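You operate a simulated robot arm through the tools that you are given. There is no shell and no other tool.

The job below is to be done with a simulated robot arm. You get a single attempt, and the scene is never put back.

JOB
Shut port T2's valves, put the clamp on its bracket, the bottle on the tray, and lock the lid on.
Fine: both valves are shut before the clamp comes off. Set down upright: clear bottle H5.
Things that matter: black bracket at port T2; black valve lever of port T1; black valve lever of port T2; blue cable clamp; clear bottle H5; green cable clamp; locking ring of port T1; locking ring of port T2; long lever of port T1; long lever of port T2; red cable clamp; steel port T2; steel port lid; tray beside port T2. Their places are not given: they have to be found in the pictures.

The check looks at the end state, three seconds after you hand in, the way a careful person would. Anything else that was tipped, shoved, dropped, spilled or broken makes it a failure. Lids that push on must go on centred and level and be pressed home; caps that screw on are set level and turned clockwise until they are tight.

ROBOT AND FRAMES
A 7-joint arm with a two-finger parallel gripper, fixed in place. Base frame: the origin is at the foot of the arm, x ahead of it, y to its left, z up. Units: m, degrees, N and s.
Its first joint turns from -132.0 to 132.0 degrees. Payload 3.91 kg.
The TCP is the grasp point between the finger pads, 0.03 m short of the fingertips. In the tool frame z runs along the fingers and y along their closing line. The gripper opens to 0.11 m. The fingers are 0.02 m wide and 0.01 m thick; the gripper's body (0.048 by 0.112 m) begins 0.055 m behind the TCP.
Orientation is that of the tool frame in the base frame, as [roll, pitch, yaw] about the fixed x, y, z axes, in that order (R = Rz(yaw) Ry(pitch) Rx(roll)). With the fingers straight down and closing along the base's y, the tool's x points along the base's -x, its y along +y and its z along -z.

CONTROLS
- The arm moves only by the tool servo_tool. Its argument "rows" is a list of rows, each a list of 3 entries, a list of its own where there are three numbers: the turn, a rotation vector about the base's x, y, z in rad, then the shift along the base's x, y, z in mm, then the gripper command, from -1 (fully open) to 1 (shut), values between in proportion. In form: [[[wx, wy, wz], [tx, ty, tz], grip], ...]. A call has 1 to 20 rows; each row shifts and turns the commanded pose from where the row before left it. A row lasts 0.2 s, in which the tool goes at most 0.05 m and 8.6 degrees; a call with a longer step from one row to the next is refused whole, and so is a gripper value outside its range. A pose out of reach is approached as far as the arm can. The call stops where the force on the tool passes 50 N (or 10 N more than at its start, if that is more) or the arm is blocked; 0.2 s more then pass. Each finger travels about 0.108 m/s and halts on what it meets, pressing with about 42 N; the grip force reading is that of the motor and also rises with nothing between the fingers. The clock runs only during rows and for 0.2 s after the last one: add rows that do not move to give the fingers time. The reply holds the time, the measured pose of the TCP, the force on the tool along the base axes, the opening and the grip force, in the units named above and with some noise, with the torque about the TCP (base axes, N m) and any sound that the robot's microphone picked up.
- Cameras (640 x 400 px; columns grow to the right, rows downward): "scene" is fixed at [0.0484, -0.4995, 1.3849]; the picture's right is [0.86, -0.52, 0.00], its down [-0.21, -0.34, -0.92] and it looks along [0.48, 0.78, -0.40] (base axes); focal length 312 px, centre (320, 200). "wrist" rides on the gripper at [0.072, 0.017, -0.103] in the tool frame; the picture's right is [-0.23, 0.97, 0.00], its down [-0.76, -0.18, -0.62] and it looks along [-0.61, -0.14, 0.78] (tool axes); focal length 222 px, centre (320, 200).
- camera(camera): a new picture of that camera. No time passes.
- measure_at(camera, pixels): for up to 12 pixels [column, row] of the newest picture of that camera ("zoom" is the newest enlarged one), the place [x, y, z] in the base frame of the surface seen there, good to about 0.002 m. No time passes.
- enlarge(camera, box): a new picture of the part [left, top, right, bottom] of that camera's present view, enlarged. No time passes.
- close_job(): hands the job in; it is judged then, once.

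Leave the gripper open and the arm clear of the work at the hand-in unless told otherwise.

The tools are called after "Call:" by a JSON object that holds its "api" and its "payload". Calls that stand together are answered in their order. servo_tool: Moves the arm, as the interface text tells. Its arguments: {"type":"object","properties":{"rows":{"type":"array","items":{"type":"array"}}},"required":["rows"]} The other tools are called the same way: camera (camera) takes a picture; measure_at (camera, pixels) gives the place of the surface under pixels of a picture; enlarge (camera, box) takes an enlarged picture of a part of a camera's view; close_job () hands the job in.

At the start:

```text
time_s: 0.0
tool_pos: [0.378, 0.327, 1.1996]
ee_rot: [180.0, 0.0, -180.0]
ft_force: [-0.5, 0.0, -0.5]
moment: [-0.02, 0.0, 0.02]
width: 0.11
grip_force: 0.2
```

scene: 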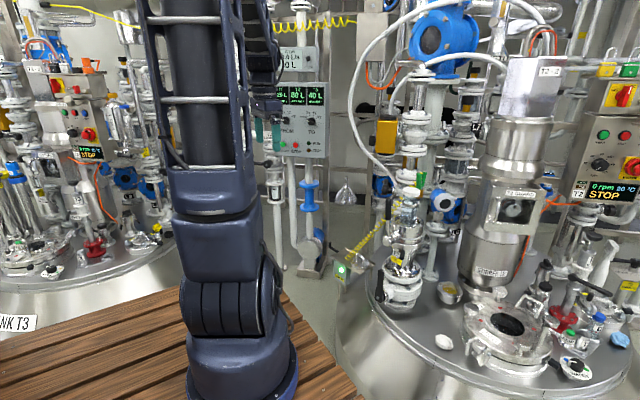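
wrist: 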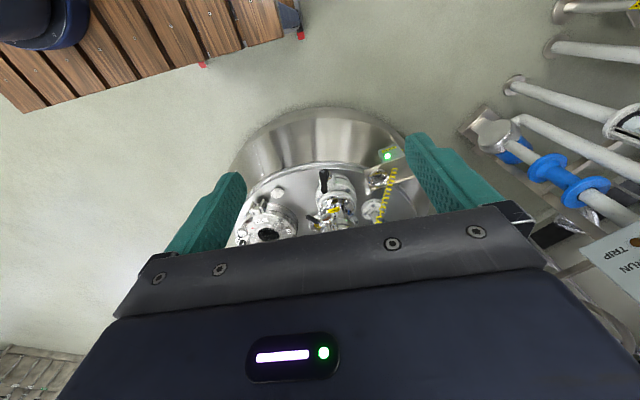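

I start by looking closely at the right-hand vessel in the scene picture, around pixels (360-640, 180-400), and at the left one too.

Call:
{"api": "enlarge", "payload": {"camera": "scene", "box": [420, 240, 640, 400]}}

Call:
{"api": "enlarge", "payload": {"camera": "scene", "box": [320, 160, 540, 320]}}

Call:
{"api": "enlarge", "payload": {"camera": "scene", "box": [0, 130, 200, 290]}}

Call:
{"api": "enlarge", "payload": {"camera": "wrist", "box": [220, 100, 440, 250]}}

```text
2.50 times, centred on (530, 320) of scene
```

zoom: 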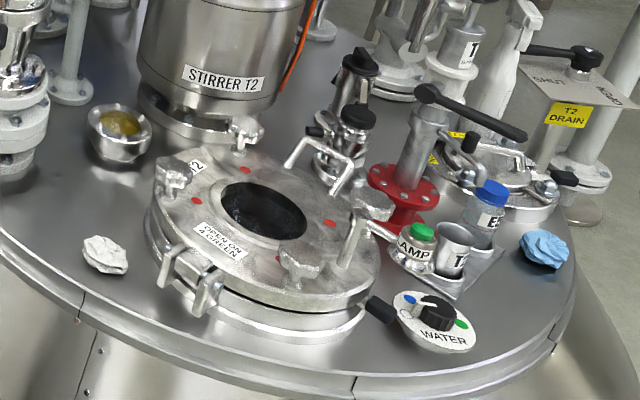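

```text
2.50 times, centred on (430, 240) of scene
```

zoom: 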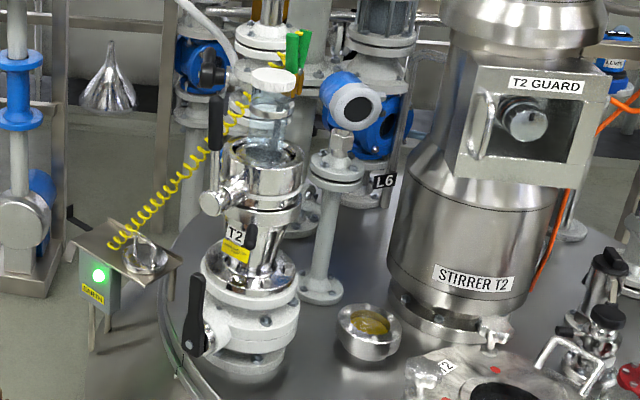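

```text
2.50 times, centred on (100, 210) of scene
```

zoom: 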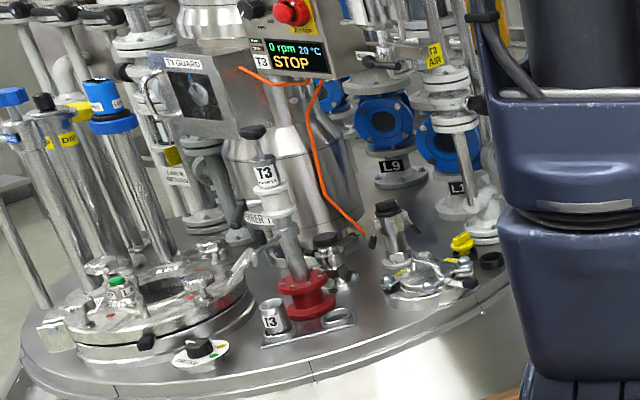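

```text
2.67 times, centred on (330, 175) of wrist
```

zoom: 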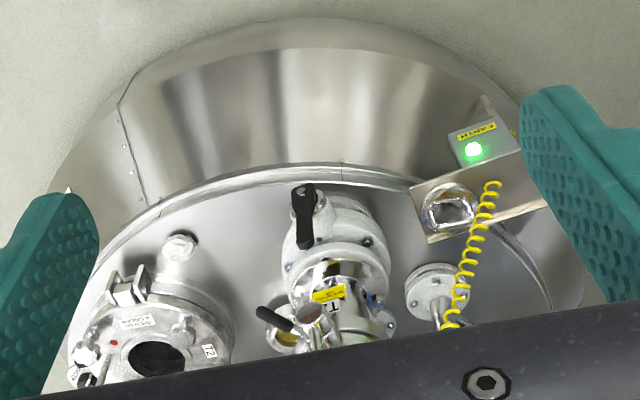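

The docking port with the yellow tag "T2" is around scene (400-440, 190-310). I enlarge it further, and other places where ports, clamps and trays could be.

Call:
{"api": "enlarge", "payload": {"camera": "scene", "box": [380, 170, 480, 240]}}

Call:
{"api": "enlarge", "payload": {"camera": "scene", "box": [380, 230, 480, 310]}}

Call:
{"api": "enlarge", "payload": {"camera": "scene", "box": [320, 210, 420, 290]}}

Call:
{"api": "enlarge", "payload": {"camera": "scene", "box": [540, 240, 640, 320]}}

Call:
{"api": "enlarge", "payload": {"camera": "scene", "box": [540, 310, 640, 390]}}

```text
5.71 times, centred on (430, 205) of scene
```

zoom: 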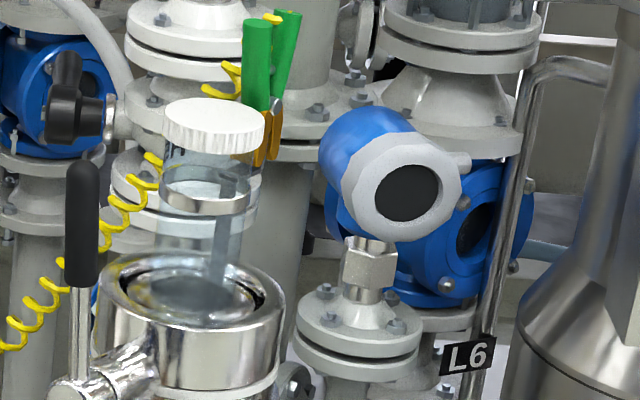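

```text
5.00 times, centred on (430, 270) of scene
```

zoom: 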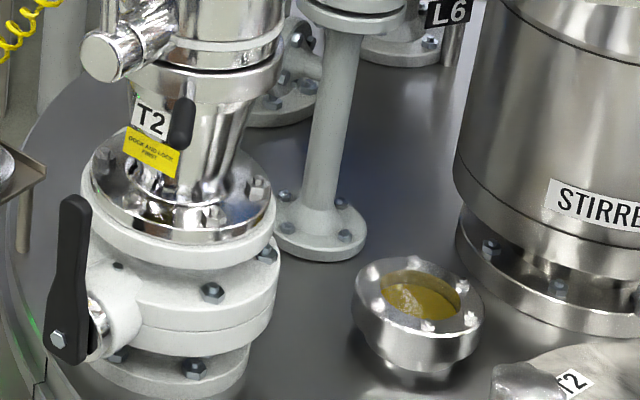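

```text
5.00 times, centred on (370, 250) of scene
```

zoom: 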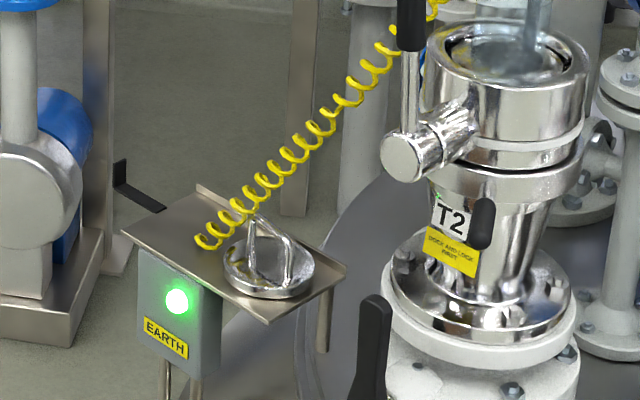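

```text
5.00 times, centred on (590, 280) of scene
```

zoom: 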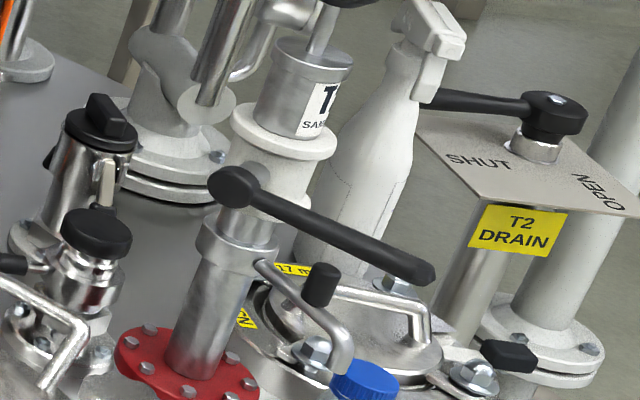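

```text
5.00 times, centred on (590, 350) of scene
```

zoom: 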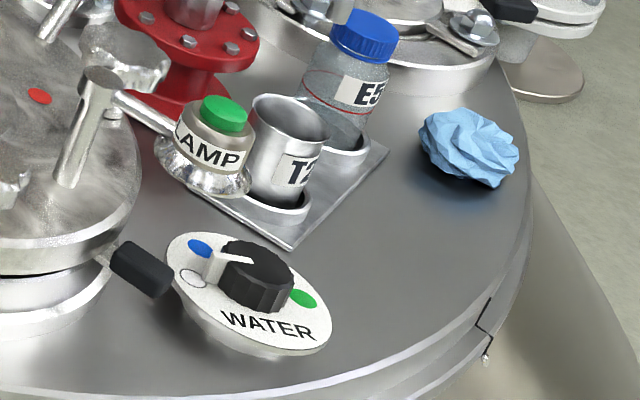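

Port T2 is identified: the steel hopper with a clear bottle, green clamp, long lever with black grip, black valve lever below, tray with a steel lid. I measure several points on the current zooms.

Call:
{"api": "camera", "payload": {"camera": "scene"}}

Call:
{"api": "measure_at", "payload": {"camera": "scene", "pixels": [[417, 191], [394, 203], [398, 262], [394, 295], [416, 256], [365, 268], [352, 250], [425, 183], [446, 290], [500, 330], [392, 188], [413, 225]]}}

Call:
{"api": "measure_at", "payload": {"camera": "wrist", "pixels": [[324, 180], [268, 235], [388, 155], [375, 178], [330, 205], [312, 217], [290, 200], [372, 210], [340, 150], [385, 190]]}}

```text
taken
```

scene: 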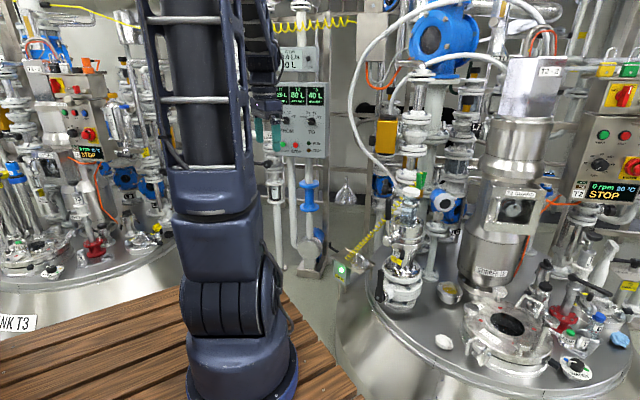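

```text
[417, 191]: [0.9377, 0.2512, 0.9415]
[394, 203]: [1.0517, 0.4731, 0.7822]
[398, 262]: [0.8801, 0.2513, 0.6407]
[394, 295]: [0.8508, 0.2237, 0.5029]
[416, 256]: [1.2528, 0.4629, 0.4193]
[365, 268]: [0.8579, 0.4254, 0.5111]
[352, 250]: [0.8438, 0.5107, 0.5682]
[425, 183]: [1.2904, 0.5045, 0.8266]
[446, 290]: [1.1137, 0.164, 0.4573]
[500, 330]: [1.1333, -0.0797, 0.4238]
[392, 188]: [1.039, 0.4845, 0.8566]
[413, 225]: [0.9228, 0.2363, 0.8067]
```

```text
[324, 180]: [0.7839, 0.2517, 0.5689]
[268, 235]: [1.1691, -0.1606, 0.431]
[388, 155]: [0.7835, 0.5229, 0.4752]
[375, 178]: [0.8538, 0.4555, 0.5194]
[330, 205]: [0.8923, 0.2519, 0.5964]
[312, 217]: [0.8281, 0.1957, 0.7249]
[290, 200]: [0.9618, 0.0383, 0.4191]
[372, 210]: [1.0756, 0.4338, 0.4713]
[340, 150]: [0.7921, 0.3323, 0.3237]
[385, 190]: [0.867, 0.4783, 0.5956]
```

Port T2's axis is near (0.90, 0.25), hopper top about z 0.80, bottle top about 0.94, tray about (0.85, 0.45, 0.51). I move the arm slowly nearer, high above, to view the port with the wrist camera.

Call:
{"api": "servo_tool", "payload": {"rows": [[[0, 0, 0], [35, -5, -20], -1], [[0, 0, 0], [35, -5, -20], -1], [[0, 0, 0], [35, -5, -20], -1], [[0, 0, 0], [35, -5, -20], -1], [[0, 0, 0], [35, -5, -20], -1], [[0, 0, 0], [35, -5, -20], -1], [[0, 0, 0], [0, 0, 0], -1]]}}

Call:
{"api": "camera", "payload": {"camera": "wrist"}}

Call:
{"api": "camera", "payload": {"camera": "scene"}}

```text
time_s: 1.6
tool_pos: [0.5855, 0.2944, 1.0791]
ee_rot: [-180.0, 0.0, -179.8]
ft_force: [-0.7, 0.1, 0.1]
moment: [0.02, -0.05, 0.01]
width: 0.11
grip_force: 0.1
```

```text
taken
```

wrist: 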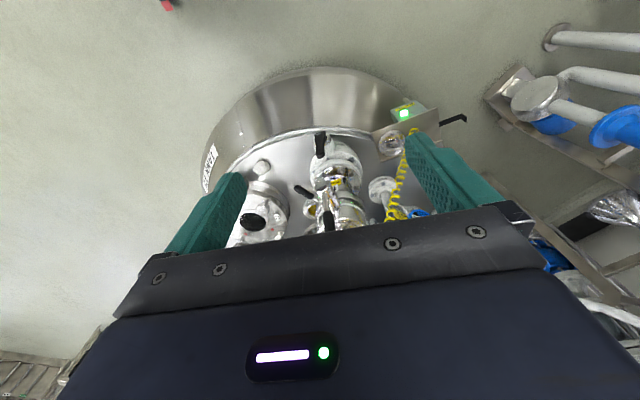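

```text
taken
```

scene: 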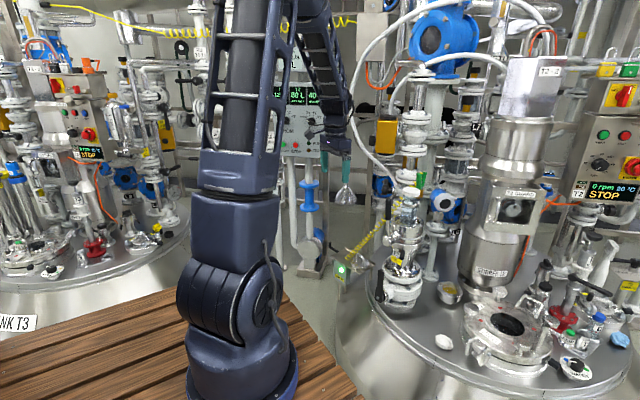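

The black L-shaped hook at wrist (453, 121) past the tray looks like the black bracket. I tilt the tool to look at the port more from the side.

Call:
{"api": "servo_tool", "payload": {"rows": [[[0, -0.12, 0], [-15, 0, -15], -1], [[0, -0.12, 0], [-15, 0, -15], -1], [[0, -0.12, 0], [-15, 0, -15], -1], [[0, -0.12, 0], [-15, 0, -15], -1], [[0, -0.12, 0], [-15, 0, -15], -1], [[0, -0.12, 0], [-15, 0, -15], -1], [[0, 0, 0], [0, 0, 0], -1]]}}

Call:
{"api": "camera", "payload": {"camera": "wrist"}}

```text
time_s: 3.2
tool_pos: [0.4966, 0.2962, 0.9895]
ee_rot: [-179.9, 41.3, -179.8]
ft_force: [-0.1, -0.4, 0.2]
moment: [0.01, -0.01, -0.04]
width: 0.11
grip_force: 0.0
```

```text
taken
```

wrist: 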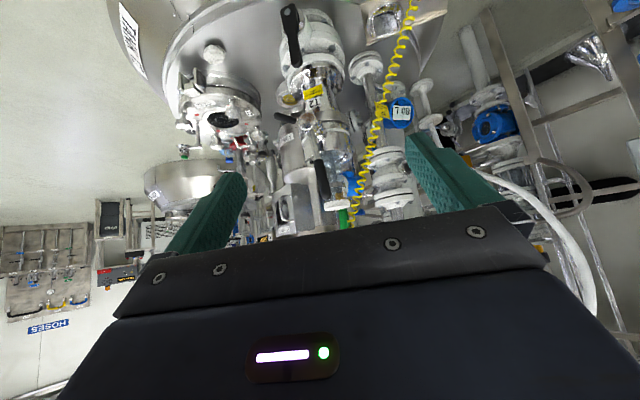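

The port is seen upside-down around wrist (280-430, 0-230). I enlarge this.

Call:
{"api": "enlarge", "payload": {"camera": "wrist", "box": [260, 90, 420, 230]}}

Call:
{"api": "enlarge", "payload": {"camera": "wrist", "box": [260, 0, 460, 120]}}

```text
2.86 times, centred on (340, 160) of wrist
```

zoom: 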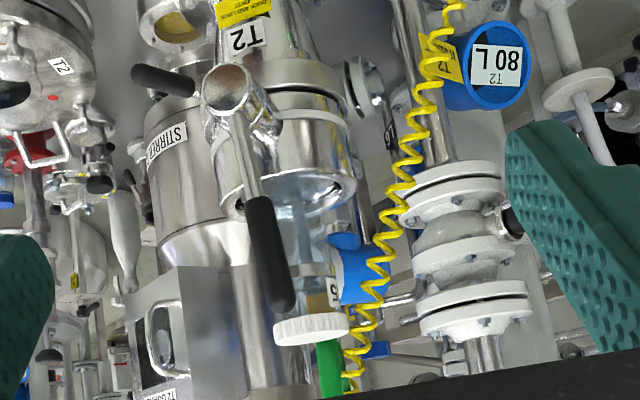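

```text
3.20 times, centred on (360, 60) of wrist
```

zoom: 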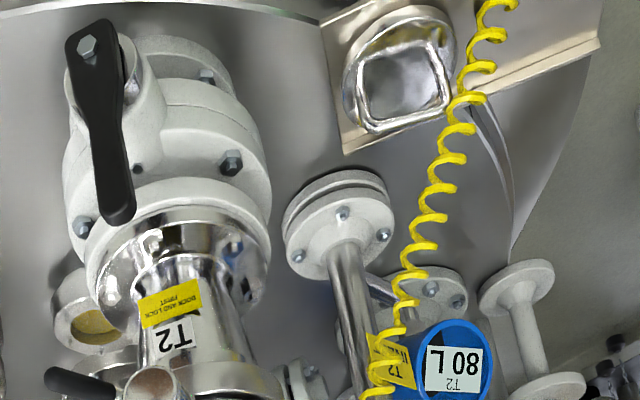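

I zoom in on the long lever and clamp area and measure points there.

Call:
{"api": "enlarge", "payload": {"camera": "wrist", "box": [270, 100, 370, 220]}}

Call:
{"api": "measure_at", "payload": {"camera": "zoom", "pixels": [[100, 100], [200, 100], [250, 200], [270, 310]]}}

```text
3.33 times, centred on (320, 160) of wrist
```

zoom: 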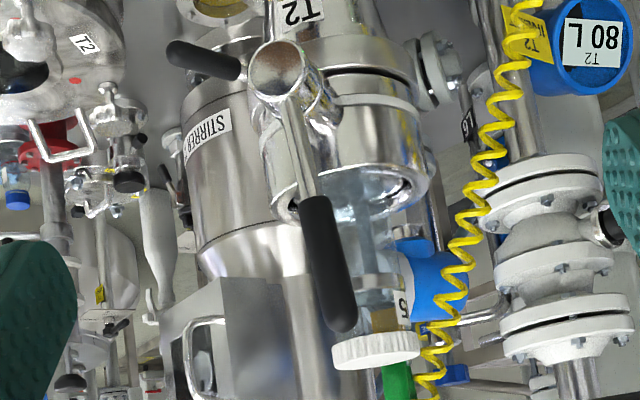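

```text
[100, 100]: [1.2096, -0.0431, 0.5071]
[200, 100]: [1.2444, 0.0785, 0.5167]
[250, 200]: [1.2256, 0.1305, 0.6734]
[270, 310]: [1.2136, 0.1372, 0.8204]
```

Call:
{"api": "measure_at", "payload": {"camera": "zoom", "pixels": [[278, 62], [300, 140], [310, 205], [325, 260], [340, 320], [178, 52], [230, 68], [375, 352], [345, 355], [410, 190], [375, 130], [360, 50]]}}

Call:
{"api": "measure_at", "payload": {"camera": "wrist", "pixels": [[288, 18], [292, 40], [296, 60], [285, 10], [340, 203], [352, 222], [343, 222], [385, 25], [400, 60], [358, 20], [445, 10], [310, 100]]}}

```text
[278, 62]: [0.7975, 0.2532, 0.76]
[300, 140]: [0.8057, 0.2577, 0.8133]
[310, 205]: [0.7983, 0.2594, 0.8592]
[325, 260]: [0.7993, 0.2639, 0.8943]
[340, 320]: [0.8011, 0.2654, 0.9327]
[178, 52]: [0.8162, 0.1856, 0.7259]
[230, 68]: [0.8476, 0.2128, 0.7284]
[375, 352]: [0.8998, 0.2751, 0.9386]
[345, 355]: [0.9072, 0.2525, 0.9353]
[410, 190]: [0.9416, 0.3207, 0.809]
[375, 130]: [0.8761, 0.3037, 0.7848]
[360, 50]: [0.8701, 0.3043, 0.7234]
```

```text
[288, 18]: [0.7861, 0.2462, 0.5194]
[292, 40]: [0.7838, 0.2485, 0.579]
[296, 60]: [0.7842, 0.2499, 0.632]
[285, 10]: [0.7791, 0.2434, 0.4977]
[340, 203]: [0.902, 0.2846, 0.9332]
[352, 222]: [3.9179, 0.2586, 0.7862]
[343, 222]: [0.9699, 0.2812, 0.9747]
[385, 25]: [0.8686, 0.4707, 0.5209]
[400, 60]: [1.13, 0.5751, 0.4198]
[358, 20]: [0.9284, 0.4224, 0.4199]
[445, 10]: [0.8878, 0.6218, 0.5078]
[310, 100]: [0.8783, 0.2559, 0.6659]
```

Readings: long lever pivot near (0.80, 0.253, 0.76) with its tip at z 0.94, black valve lever pivot near (0.785, 0.245, 0.51) with tip near z 0.64, lock-ring peg at about (0.83, 0.20, 0.727). I go closer for a sharper view of the bottle and clamp.

Call:
{"api": "servo_tool", "payload": {"rows": [[[0, 0, 0], [25, -5, -5], -1], [[0, 0, 0], [25, -5, -5], -1], [[0, 0, 0], [25, -5, -5], -1], [[0, -0.08, 0], [25, -5, -5], -1], [[0, -0.08, 0], [0, 0, 0], -1], [[0, 0, 0], [0, 0, 0], -1]]}}

Call:
{"api": "camera", "payload": {"camera": "wrist"}}

Call:
{"api": "enlarge", "payload": {"camera": "wrist", "box": [250, 60, 410, 220]}}

```text
time_s: 4.6
tool_pos: [0.5978, 0.2771, 0.9708]
ee_rot: [179.9, 50.6, -179.9]
ft_force: [-0.4, 0.5, 0.1]
moment: [0.0, -0.01, -0.02]
width: 0.1098
grip_force: 0.1
```

```text
taken
```

wrist: 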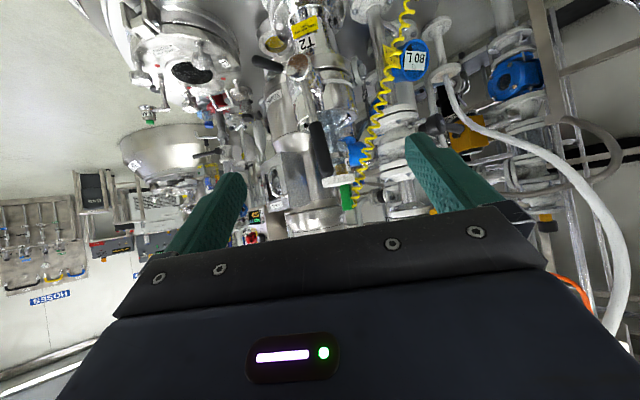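

```text
2.50 times, centred on (330, 140) of wrist
```

zoom: 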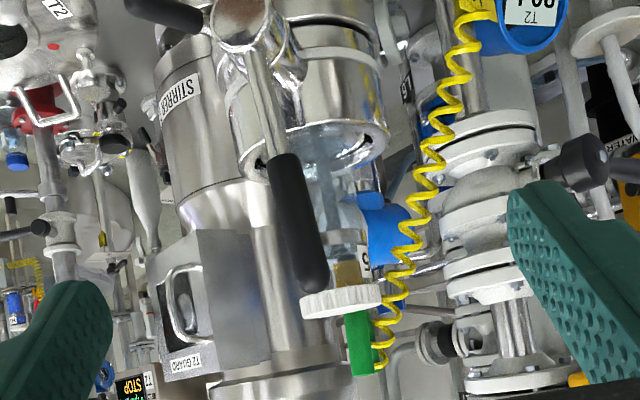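

I take a strong zoom from the scene camera onto the bottle and clamp.

Call:
{"api": "enlarge", "payload": {"camera": "scene", "box": [390, 168, 450, 212]}}

Call:
{"api": "measure_at", "payload": {"camera": "zoom", "pixels": [[190, 120], [120, 130], [265, 120], [250, 50], [300, 40], [200, 290], [130, 300], [290, 250], [60, 50], [200, 205], [270, 150], [250, 170]]}}

```text
9.09 times, centred on (420, 190) of scene
```

zoom: 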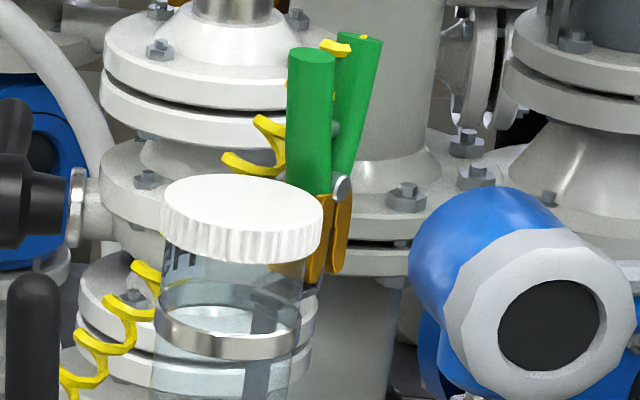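

```text
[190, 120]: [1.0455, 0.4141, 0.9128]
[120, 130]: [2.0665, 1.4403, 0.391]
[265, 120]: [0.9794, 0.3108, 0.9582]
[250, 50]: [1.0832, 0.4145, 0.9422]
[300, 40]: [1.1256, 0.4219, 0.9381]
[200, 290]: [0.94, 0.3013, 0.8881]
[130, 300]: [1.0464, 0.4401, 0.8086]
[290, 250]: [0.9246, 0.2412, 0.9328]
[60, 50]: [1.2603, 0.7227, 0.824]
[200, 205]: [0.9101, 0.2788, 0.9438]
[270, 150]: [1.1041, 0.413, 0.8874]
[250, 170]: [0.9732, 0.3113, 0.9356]
```

I measure the clamp: green handles at zoom (310,100) and (355,100), pivot (340,188), jaws (325,240), and the bottle parts.

Call:
{"api": "measure_at", "payload": {"camera": "zoom", "pixels": [[310, 60], [310, 130], [310, 180], [358, 60], [350, 130], [340, 187], [320, 230], [338, 245], [315, 270], [240, 200], [240, 340], [180, 330]]}}

Call:
{"api": "measure_at", "payload": {"camera": "scene", "pixels": [[413, 187], [420, 190], [404, 188], [405, 192], [421, 193], [408, 205], [418, 205], [405, 215], [418, 217], [410, 220], [425, 215], [400, 213]]}}

```text
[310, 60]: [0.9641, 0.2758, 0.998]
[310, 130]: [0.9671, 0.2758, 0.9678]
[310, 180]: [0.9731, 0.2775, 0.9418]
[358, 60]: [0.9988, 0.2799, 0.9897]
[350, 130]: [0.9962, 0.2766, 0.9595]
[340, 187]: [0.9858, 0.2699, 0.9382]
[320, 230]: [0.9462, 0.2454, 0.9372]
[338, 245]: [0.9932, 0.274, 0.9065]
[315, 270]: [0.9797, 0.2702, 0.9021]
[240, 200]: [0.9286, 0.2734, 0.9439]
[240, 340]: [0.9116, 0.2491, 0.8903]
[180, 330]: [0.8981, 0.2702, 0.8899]
```

```text
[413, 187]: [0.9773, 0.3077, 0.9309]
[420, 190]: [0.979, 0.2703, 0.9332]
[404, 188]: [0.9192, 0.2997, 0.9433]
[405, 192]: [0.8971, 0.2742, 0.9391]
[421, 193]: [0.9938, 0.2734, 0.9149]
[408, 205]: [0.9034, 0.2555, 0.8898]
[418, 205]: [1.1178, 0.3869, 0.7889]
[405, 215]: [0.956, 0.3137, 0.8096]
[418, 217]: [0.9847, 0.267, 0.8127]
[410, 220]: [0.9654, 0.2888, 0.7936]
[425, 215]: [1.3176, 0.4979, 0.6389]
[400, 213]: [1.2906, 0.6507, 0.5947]
```

The bottle axis comes out at about (0.927, 0.270), cap top z 0.944; clamp handles stand behind it at x 0.96-1.00, y 0.276, z 0.94-1.00. I go up and over to look from above.

Call:
{"api": "servo_tool", "payload": {"rows": [[[0, 0.12, 0], [10, 0, 30], -1], [[0, 0.12, 0], [20, 0, 30], -1], [[0, 0.12, 0], [25, 0, 30], -1], [[0, 0.12, 0], [25, 0, 30], -1], [[0, 0.12, 0], [30, 0, 20], -1], [[0, 0.12, 0], [30, 0, 0], -1], [[0, 0.12, 0], [30, 0, 0], -1], [[0, 0.04, 0], [20, 0, 0], -1], [[0, 0, 0], [0, 0, 0], -1]]}}

Call:
{"api": "camera", "payload": {"camera": "wrist"}}

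Call:
{"api": "camera", "payload": {"camera": "scene"}}

```text
time_s: 6.6
tool_pos: [0.789, 0.2768, 1.11]
ee_rot: [180.0, -0.1, -179.9]
ft_force: [-0.3, -0.3, -0.4]
moment: [0.03, 0.03, 0.01]
width: 0.1099
grip_force: 0.0
```

```text
taken
```

wrist: 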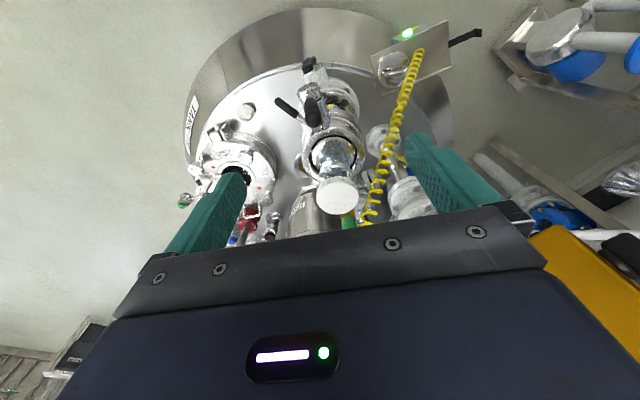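

```text
taken
```

scene: 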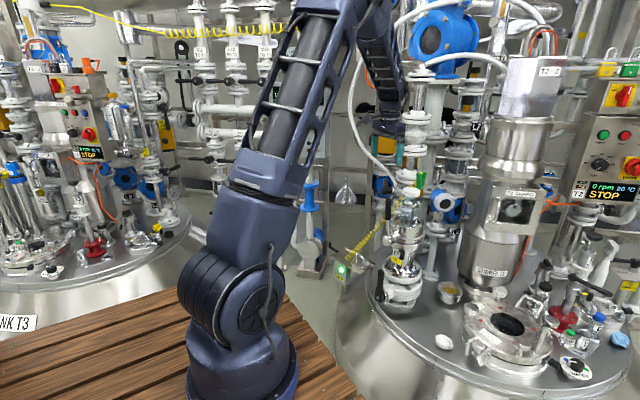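

Call:
{"api": "enlarge", "payload": {"camera": "wrist", "box": [265, 130, 405, 230]}}

Call:
{"api": "enlarge", "payload": {"camera": "wrist", "box": [360, 10, 500, 110]}}

Call:
{"api": "measure_at", "payload": {"camera": "zoom", "pixels": [[520, 105], [470, 125], [440, 145], [560, 85], [90, 220], [80, 370], [380, 40], [420, 300], [150, 270], [220, 90], [100, 290], [200, 220]]}}

```text
4.00 times, centred on (335, 180) of wrist
```

zoom: 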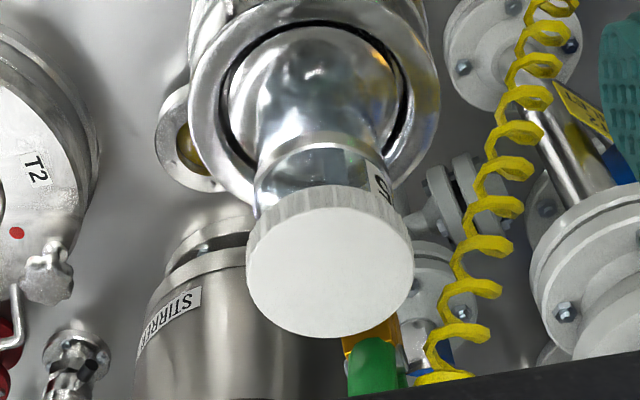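

```text
4.00 times, centred on (430, 60) of wrist
```

zoom: 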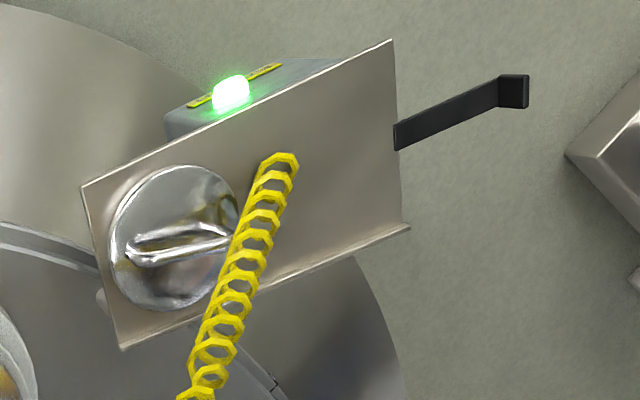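

```text
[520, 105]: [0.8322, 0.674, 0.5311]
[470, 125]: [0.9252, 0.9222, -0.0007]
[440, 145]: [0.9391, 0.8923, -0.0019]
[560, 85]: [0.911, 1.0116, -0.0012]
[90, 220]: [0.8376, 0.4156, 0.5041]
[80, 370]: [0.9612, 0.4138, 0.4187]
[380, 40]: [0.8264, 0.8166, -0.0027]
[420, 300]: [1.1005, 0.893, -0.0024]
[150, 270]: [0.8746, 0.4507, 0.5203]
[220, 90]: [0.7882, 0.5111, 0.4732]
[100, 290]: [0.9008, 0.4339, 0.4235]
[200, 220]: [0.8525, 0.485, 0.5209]
```

The bracket is a black flat bar ending in an upturned tip at zoom (515, 90). I measure it, the tray corners and the lid.

Call:
{"api": "measure_at", "payload": {"camera": "zoom", "pixels": [[400, 135], [430, 118], [460, 106], [485, 97], [500, 80], [505, 98], [515, 78], [525, 80], [516, 98], [398, 146], [500, 105], [490, 88]]}}

Call:
{"api": "measure_at", "payload": {"camera": "zoom", "pixels": [[95, 190], [300, 90], [385, 50], [400, 220], [330, 250], [125, 340], [130, 255], [220, 240], [180, 175], [185, 300], [115, 240], [236, 210]]}}

```text
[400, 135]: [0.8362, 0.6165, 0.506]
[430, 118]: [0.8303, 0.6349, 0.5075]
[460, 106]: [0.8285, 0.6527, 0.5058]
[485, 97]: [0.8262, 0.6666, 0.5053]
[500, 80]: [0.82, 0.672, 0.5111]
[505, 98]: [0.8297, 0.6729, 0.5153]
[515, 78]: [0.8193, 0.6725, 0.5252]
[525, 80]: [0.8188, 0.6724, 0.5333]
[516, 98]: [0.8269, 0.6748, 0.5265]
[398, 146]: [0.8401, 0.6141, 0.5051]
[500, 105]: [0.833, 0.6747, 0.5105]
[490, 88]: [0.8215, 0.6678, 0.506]
```

```text
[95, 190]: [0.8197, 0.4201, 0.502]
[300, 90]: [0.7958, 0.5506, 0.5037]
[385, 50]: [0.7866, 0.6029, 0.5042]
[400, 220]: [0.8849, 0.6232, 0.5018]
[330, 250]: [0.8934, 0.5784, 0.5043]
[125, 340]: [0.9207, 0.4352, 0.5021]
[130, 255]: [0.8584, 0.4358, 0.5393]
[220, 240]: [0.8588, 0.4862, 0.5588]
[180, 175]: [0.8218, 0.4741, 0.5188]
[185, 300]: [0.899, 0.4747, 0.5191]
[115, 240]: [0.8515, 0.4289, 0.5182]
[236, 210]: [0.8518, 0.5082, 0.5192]
```

Tray top is z 0.503; lid centre near (0.860, 0.470), radius about 0.039, handle top z 0.56; bracket bar z 0.506 from (0.836,0.616) to (0.826,0.672) with its tip up to z 0.533. Now I look closely at the ring and levers from here.

Call:
{"api": "enlarge", "payload": {"camera": "wrist", "box": [265, 50, 385, 140]}}

Call:
{"api": "enlarge", "payload": {"camera": "wrist", "box": [265, 110, 385, 200]}}

Call:
{"api": "measure_at", "payload": {"camera": "zoom", "pixels": [[265, 180], [465, 180], [380, 80], [320, 200], [420, 200], [300, 130], [440, 130], [370, 110], [270, 230], [360, 260], [330, 290], [400, 310]]}}

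```text
4.44 times, centred on (325, 95) of wrist
```

zoom: 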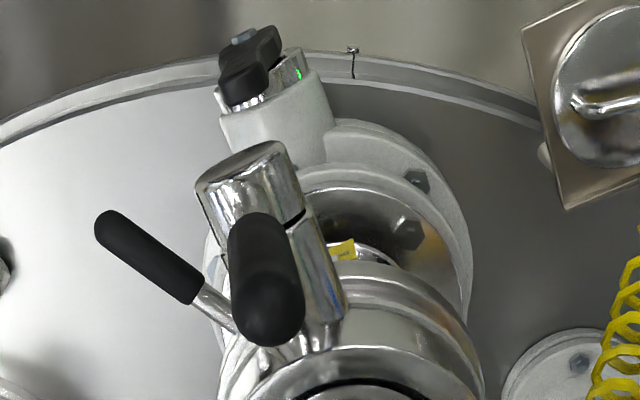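

```text
4.44 times, centred on (325, 155) of wrist
```

zoom: 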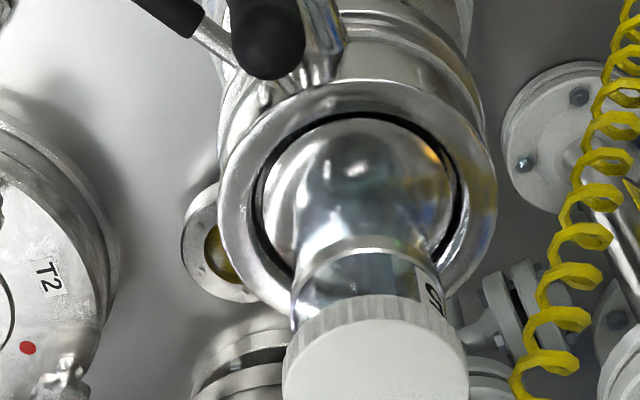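

```text
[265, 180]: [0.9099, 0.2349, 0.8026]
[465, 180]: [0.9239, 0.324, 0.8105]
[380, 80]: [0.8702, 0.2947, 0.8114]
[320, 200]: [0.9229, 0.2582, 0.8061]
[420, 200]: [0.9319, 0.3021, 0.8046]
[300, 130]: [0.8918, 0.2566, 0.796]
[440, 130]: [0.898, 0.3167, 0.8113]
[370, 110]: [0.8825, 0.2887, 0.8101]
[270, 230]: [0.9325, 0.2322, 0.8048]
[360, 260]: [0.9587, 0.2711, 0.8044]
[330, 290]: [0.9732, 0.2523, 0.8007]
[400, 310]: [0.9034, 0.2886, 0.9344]
```

The bottle has a steel foot seated in a rim (rim top z about 0.81, centre about (0.925, 0.27)). To learn which lever and ring positions mean "shut/locked", I look for port T1, probably on the right side. I retract and swing the arm to the right, staying high.

Call:
{"api": "servo_tool", "payload": {"rows": [[[0, -0.07, 0], [-40, -13, 5], -1], [[0, -0.07, 0], [-40, -13, 5], -1], [[0, -0.07, 0], [-40, -13, 5], -1], [[0, -0.07, 0], [-40, -13, 5], -1], [[0, -0.07, 0], [-40, -13, 5], -1], [[0, -0.07, 0], [-40, -13, 5], -1], [[0, -0.07, 0], [-40, -13, 5], -1], [[0, -0.07, 0], [-40, -13, 5], -1], [[0, 0, 0], [0, 0, 0], -1]]}}

Call:
{"api": "servo_tool", "payload": {"rows": [[[0, 0, -0.09], [14, -44, 0], -1], [[0, 0, -0.09], [10, -45, 0], -1], [[0, 0, -0.09], [6, -45, 0], -1], [[0, 0, -0.09], [2, -45, 0], -1], [[0, 0, -0.09], [-2, -45, 0], -1], [[0, 0, -0.09], [-6, -45, 0], -1], [[0, 0, -0.09], [-10, -45, 0], -1], [[0, 0, -0.09], [-14, -44, 0], -1], [[0, 0, -0.09], [-18, -42, 0], -1], [[0, 0, -0.09], [-22, -40, 0], -1], [[0, 0, 0], [0, 0, 0], -1]]}}

Call:
{"api": "camera", "payload": {"camera": "wrist"}}

Call:
{"api": "camera", "payload": {"camera": "scene"}}

```text
time_s: 8.6
tool_pos: [0.4684, 0.1727, 1.149]
ee_rot: [-179.9, 32.2, -179.9]
ft_force: [0.3, -0.6, 0.8]
moment: [-0.03, 0.02, 0.0]
width: 0.1096
grip_force: 0.1
```

```text
time_s: 11.0
tool_pos: [0.4404, -0.2684, 1.1648]
ee_rot: [180.0, 31.9, 128.3]
ft_force: [-0.8, -0.2, -0.9]
moment: [-0.03, 0.01, -0.01]
width: 0.11
grip_force: 0.0
out of reach, approached as far as the arm can: row 6, 7, 9
```

```text
taken
```

wrist: 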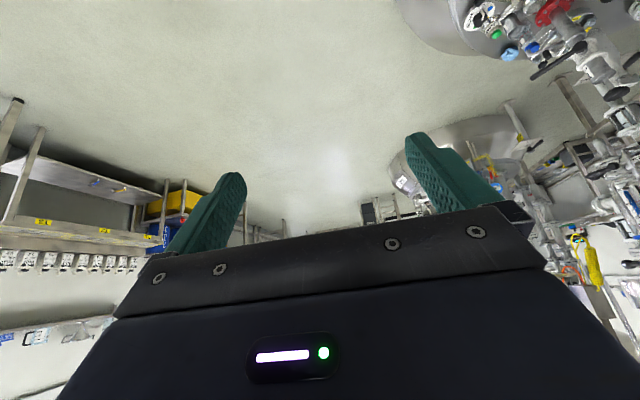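

```text
taken
```

scene: 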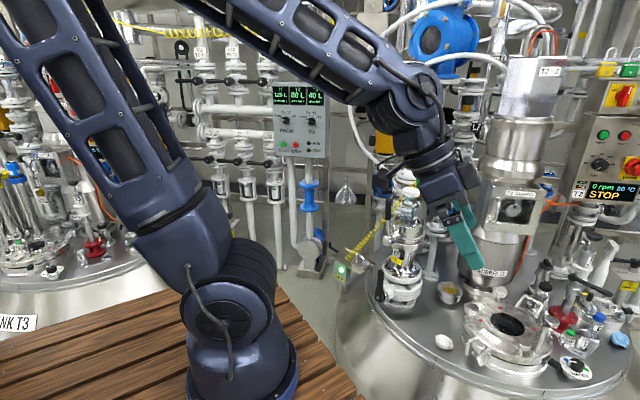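

No T1 port in this direction yet. I keep swinging right.

Call:
{"api": "servo_tool", "payload": {"rows": [[[0, 0, -0.09], [-25, -39, 0], -1], [[0, 0, -0.09], [-28, -36, 0], -1], [[0, 0, -0.09], [-31, -34, 0], -1], [[0, 0, -0.09], [-34, -31, 0], -1], [[0, 0, -0.09], [-37, -28, 0], -1], [[0, 0, -0.09], [-39, -24, 0], -1], [[0, 0, -0.09], [-41, -20, 0], -1], [[0, 0, -0.09], [-43, -16, 0], -1], [[0, 0, 0], [0, 0, 0], -1]]}}

Call:
{"api": "camera", "payload": {"camera": "wrist"}}

```text
time_s: 13.0
tool_pos: [0.1625, -0.4987, 1.1641]
ee_rot: [180.0, 32.1, 87.1]
ft_force: [-0.5, -1.0, -1.0]
moment: [0.02, 0.0, 0.02]
width: 0.11
grip_force: 0.0
out of reach, approached as far as the arm can: row 1
```

```text
taken
```

wrist: 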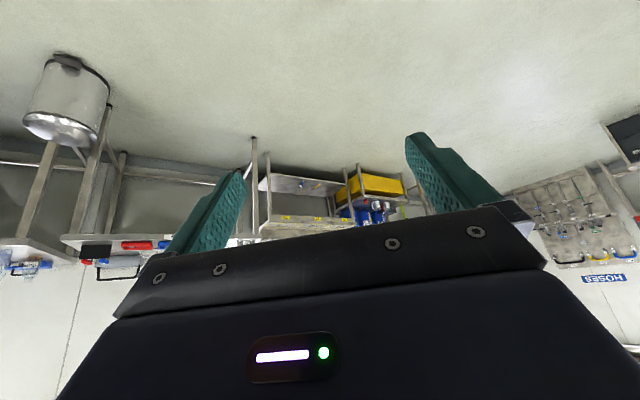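

Nothing like a port on this side (shelves, bin, hoses). In the previous picture there was another vessel to the right of T2. I swing back halfway and zoom in there.

Call:
{"api": "servo_tool", "payload": {"rows": [[[0, 0, 0.09], [43, 16, 0], -1], [[0, 0, 0.09], [41, 20, 0], -1], [[0, 0, 0.09], [39, 24, 0], -1], [[0, 0, 0.09], [37, 28, 0], -1], [[0, 0, 0.09], [34, 31, 0], -1], [[0, 0, 0.09], [31, 34, 0], -1], [[0, 0, 0.09], [28, 36, 0], -1], [[0, 0, 0.09], [25, 39, 0], -1], [[0, 0, 0.09], [22, 40, 0], -1], [[0, 0, 0.09], [18, 42, 0], -1], [[0, 0, 0], [0, 0, 0], -1]]}}

Call:
{"api": "camera", "payload": {"camera": "wrist"}}

Call:
{"api": "enlarge", "payload": {"camera": "wrist", "box": [440, 0, 640, 220]}}

Call:
{"api": "enlarge", "payload": {"camera": "wrist", "box": [240, 0, 440, 220]}}

```text
time_s: 15.4
tool_pos: [0.4819, -0.1868, 1.163]
ee_rot: [-180.0, 32.1, 138.8]
ft_force: [0.0, -1.1, 0.7]
moment: [-0.01, -0.01, 0.01]
width: 0.1099
grip_force: 0.1
```

```text
taken
```

wrist: 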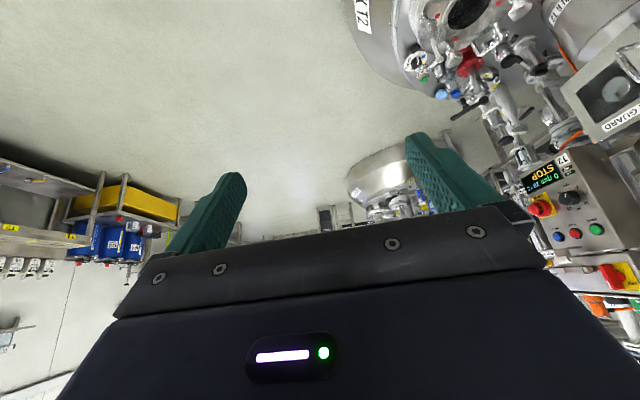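

```text
1.82 times, centred on (540, 110) of wrist
```

zoom: 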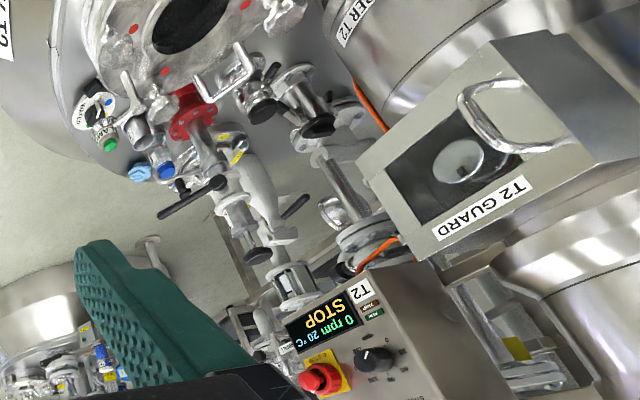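

```text
1.82 times, centred on (340, 110) of wrist
```

zoom: 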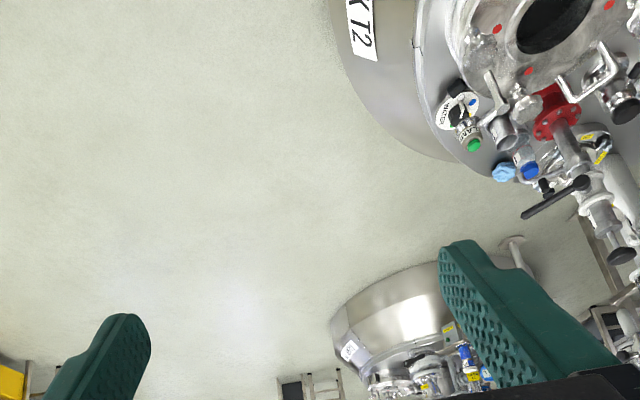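

Call:
{"api": "enlarge", "payload": {"camera": "wrist", "box": [335, 140, 455, 220]}}

Call:
{"api": "measure_at", "payload": {"camera": "zoom", "pixels": [[100, 250], [220, 330], [340, 330]]}}

```text
5.00 times, centred on (395, 180) of wrist
```

zoom: 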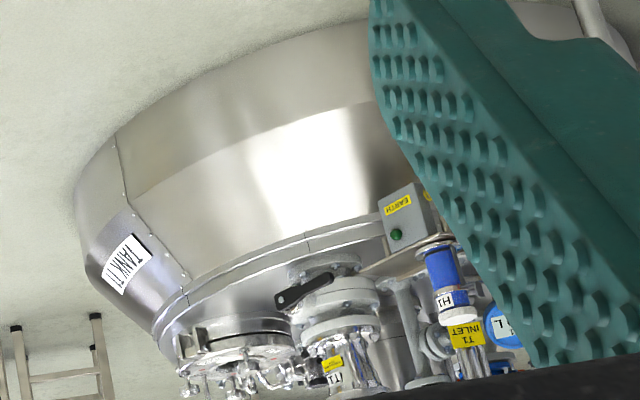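

```text
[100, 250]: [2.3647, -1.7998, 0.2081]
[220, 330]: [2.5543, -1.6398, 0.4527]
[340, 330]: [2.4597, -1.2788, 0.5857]
```

That vessel is TANK T1 with its own port in what looks like the parked state (bottle H1 on its tray, EARTH lamp off, black lever horizontal). I turn the camera towards it to use it as the reference for "shut/locked".

Call:
{"api": "servo_tool", "payload": {"rows": [[[0, 0, 0.1], [0, -10, 0], -1], [[0, 0, 0.1], [0, -10, 0], -1], [[0, 0, 0.1], [0, -10, 0], -1], [[-0.0413, -0.1126, 0], [0, 0, 0], -1], [[-0.0413, -0.1126, 0], [0, 0, 0], -1], [[-0.0413, -0.1126, 0], [0, 0, 0], -1], [[0, 0, 0], [0, 0, 0], -1]]}}

Call:
{"api": "camera", "payload": {"camera": "wrist"}}

```text
time_s: 17.0
tool_pos: [0.5247, -0.2343, 1.2168]
ee_rot: [177.9, 52.6, 154.3]
ft_force: [0.2, -0.6, 0.0]
moment: [0.0, -0.03, 0.0]
width: 0.1102
grip_force: 0.1
out of reach, approached as far as the arm can: row 4, 5, 6
```

```text
taken
```

wrist: 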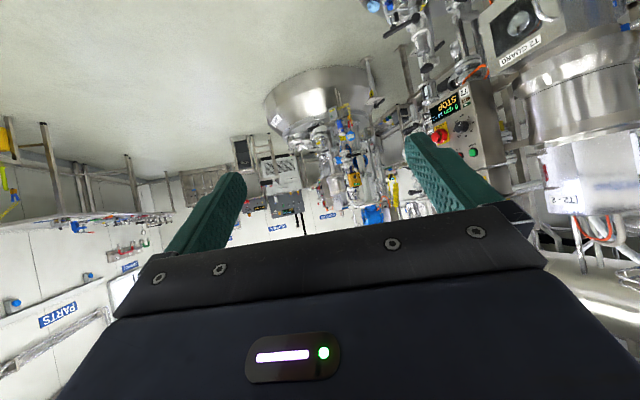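

Call:
{"api": "enlarge", "payload": {"camera": "wrist", "box": [280, 80, 380, 170]}}

Call:
{"api": "enlarge", "payload": {"camera": "wrist", "box": [305, 105, 355, 150]}}

```text
4.44 times, centred on (330, 125) of wrist
```

zoom: 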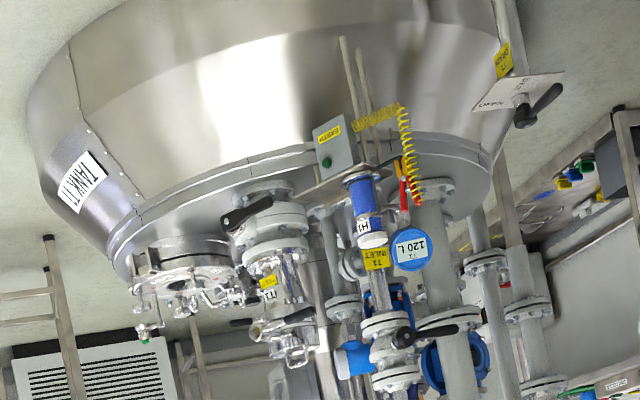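

```text
8.89 times, centred on (330, 128) of wrist
```

zoom: 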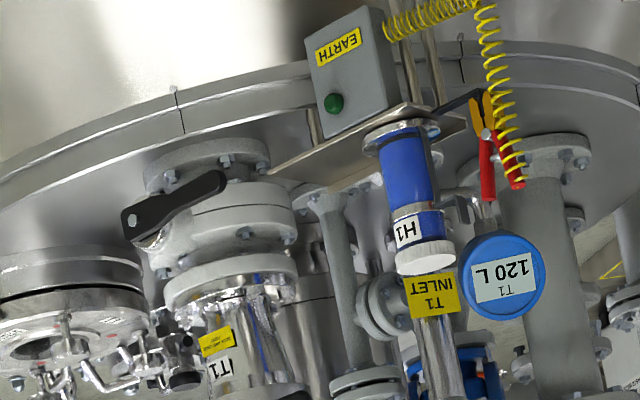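

Very useful: at T1 (shut state) the black valve lever lies horizontal towards the tray side, the red clamp grips the bracket with handles up, and bottle H1 stands on its steel foot with cap up. Now a zoom on T1's long lever, lid and ring near wrist (319, 152).

Call:
{"api": "enlarge", "payload": {"camera": "wrist", "box": [300, 135, 340, 165]}}

Call:
{"api": "measure_at", "payload": {"camera": "zoom", "pixels": [[100, 100], [200, 100], [320, 150], [320, 250]]}}

```text
13.33 times, centred on (320, 150) of wrist
```

zoom: 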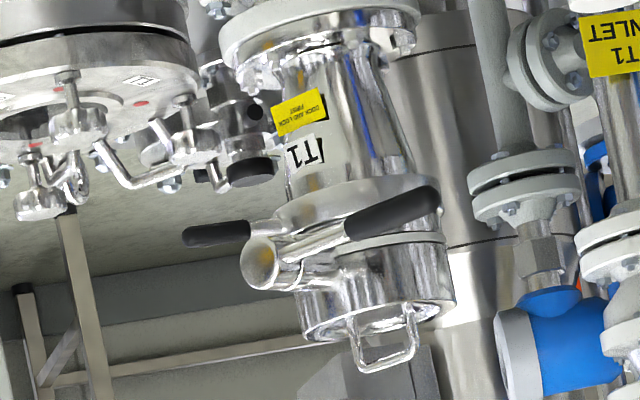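

```text
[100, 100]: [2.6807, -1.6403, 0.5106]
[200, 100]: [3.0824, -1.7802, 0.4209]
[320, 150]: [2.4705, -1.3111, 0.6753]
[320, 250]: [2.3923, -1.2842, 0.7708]
```

T1: long lever horizontal toward the tray side, lid handle on top, ring peg at left. I measure these to compare with T2's present angles.

Call:
{"api": "measure_at", "payload": {"camera": "zoom", "pixels": [[258, 262], [188, 236], [245, 232], [260, 228], [300, 240], [360, 222], [430, 200], [385, 365], [330, 325], [440, 315], [350, 260], [440, 240]]}}

Call:
{"api": "enlarge", "payload": {"camera": "wrist", "box": [305, 105, 355, 150]}}

Call:
{"api": "measure_at", "payload": {"camera": "zoom", "pixels": [[130, 220], [220, 180], [175, 200], [400, 130], [320, 150], [430, 265], [405, 230], [400, 190], [487, 190], [478, 110], [455, 103], [515, 160]]}}

```text
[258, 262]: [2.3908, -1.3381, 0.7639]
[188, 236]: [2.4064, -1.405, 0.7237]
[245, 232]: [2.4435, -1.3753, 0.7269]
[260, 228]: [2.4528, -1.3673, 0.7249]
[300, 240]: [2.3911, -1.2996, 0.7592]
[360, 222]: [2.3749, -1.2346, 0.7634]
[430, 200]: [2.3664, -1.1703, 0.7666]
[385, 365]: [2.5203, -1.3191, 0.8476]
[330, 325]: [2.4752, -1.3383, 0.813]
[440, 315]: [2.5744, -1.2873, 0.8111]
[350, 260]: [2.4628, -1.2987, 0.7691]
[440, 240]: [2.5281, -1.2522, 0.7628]
```

```text
8.89 times, centred on (330, 128) of wrist
```

zoom: 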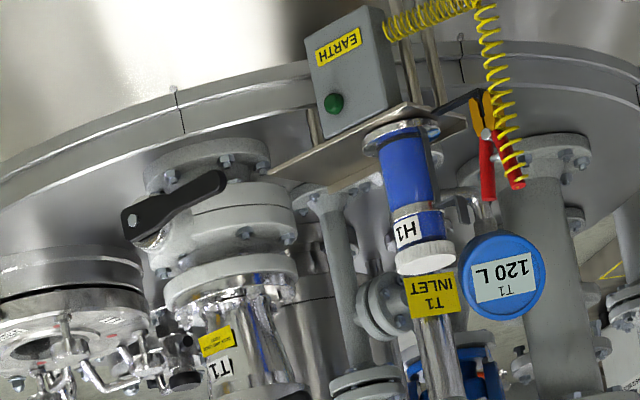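

```text
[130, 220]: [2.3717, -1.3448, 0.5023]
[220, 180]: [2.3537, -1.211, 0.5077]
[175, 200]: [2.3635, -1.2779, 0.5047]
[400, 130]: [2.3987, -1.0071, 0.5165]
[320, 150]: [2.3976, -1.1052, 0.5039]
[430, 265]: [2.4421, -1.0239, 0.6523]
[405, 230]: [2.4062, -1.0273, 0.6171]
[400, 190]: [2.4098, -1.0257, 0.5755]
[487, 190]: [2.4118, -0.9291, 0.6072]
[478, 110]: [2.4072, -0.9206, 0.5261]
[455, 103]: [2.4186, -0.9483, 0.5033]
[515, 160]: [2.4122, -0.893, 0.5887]
```

T1's geometry (long lever horizontal at azimuth ~98°, black lever likewise, ring peg azimuth ~217°) tells me: T2's ring is presently in the same (locked) place as T1's, and T2's two levers must swing from vertical to horizontal towards +y (tray side). I zoom in on H1 and the red clamp for their shapes.

Call:
{"api": "enlarge", "payload": {"camera": "wrist", "box": [330, 112, 362, 142]}}

Call:
{"api": "measure_at", "payload": {"camera": "zoom", "pixels": [[385, 100], [440, 130], [470, 240], [460, 120], [400, 60], [370, 120], [430, 60], [350, 45], [290, 90], [350, 110]]}}

```text
13.33 times, centred on (346, 127) of wrist
```

zoom: 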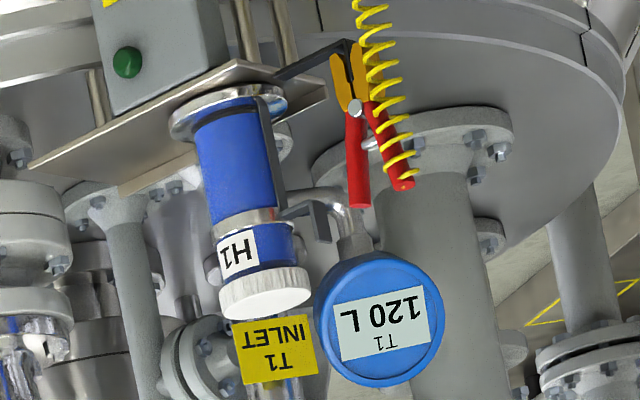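

```text
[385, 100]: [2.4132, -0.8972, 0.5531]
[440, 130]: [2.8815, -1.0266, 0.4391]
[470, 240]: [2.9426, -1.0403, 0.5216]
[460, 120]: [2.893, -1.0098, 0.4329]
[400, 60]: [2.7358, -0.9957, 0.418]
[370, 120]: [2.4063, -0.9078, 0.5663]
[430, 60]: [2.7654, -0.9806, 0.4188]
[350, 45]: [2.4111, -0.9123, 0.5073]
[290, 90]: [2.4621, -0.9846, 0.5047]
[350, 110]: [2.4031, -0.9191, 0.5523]
```

H1 shows the bottle type: steel foot, steel band with a black L-shaped lug near the top that the clamp grips. The plan: black valve lever of T2 first (while the long lever is still out of the way), then the long lever, then clamp, ring, bottle, lid. I now move with closed fingers to a spot in front of T2's black valve lever, well clear of it.

Call:
{"api": "servo_tool", "payload": {"rows": [[[0, 0, 0.05], [5, 30, -20], 1], [[0, 0, 0.05], [5, 30, -30], 1], [[0, 0, 0.05], [5, 30, -30], 1], [[0, 0, 0.05], [5, 30, -30], 1], [[0, 0, 0.05], [5, 30, -30], 1], [[0, 0, 0.05], [5, 30, -30], 1], [[0, 0, 0.05], [5, 30, -30], 1], [[0, 0, 0.05], [5, 30, -30], 1], [[0, 0, 0.05], [5, 30, -30], 1], [[0, 0, 0], [5, 30, -30], 1], [[0, 0, 0], [5, 25, -30], 1], [[0, 0, 0], [5, 25, -30], 1], [[0, 0, 0], [0, 25, -30], 1], [[0, 0, 0], [0, 20, -30], 1], [[0, 0, 0], [0, 0, 0], 1]]}}

Call:
{"api": "camera", "payload": {"camera": "wrist"}}

Call:
{"api": "camera", "payload": {"camera": "scene"}}

```text
time_s: 20.2
tool_pos: [0.6737, 0.1568, 0.8819]
ee_rot: [177.7, 52.6, -179.8]
ft_force: [-0.2, 0.2, -0.7]
moment: [-0.04, 0.01, 0.03]
width: 0.0001
grip_force: 38.0
out of reach, approached as far as the arm can: row 1, 2, 3, 4, 5, 6, 7, 8
```

```text
taken
```

wrist: 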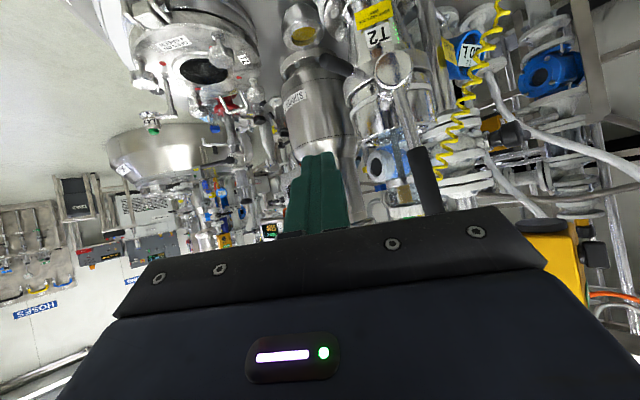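

```text
taken
```

scene: 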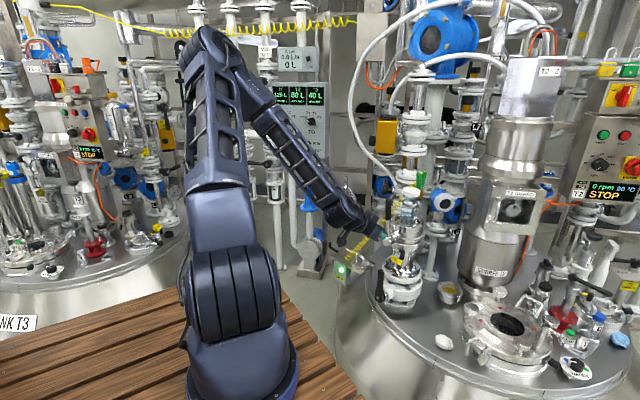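

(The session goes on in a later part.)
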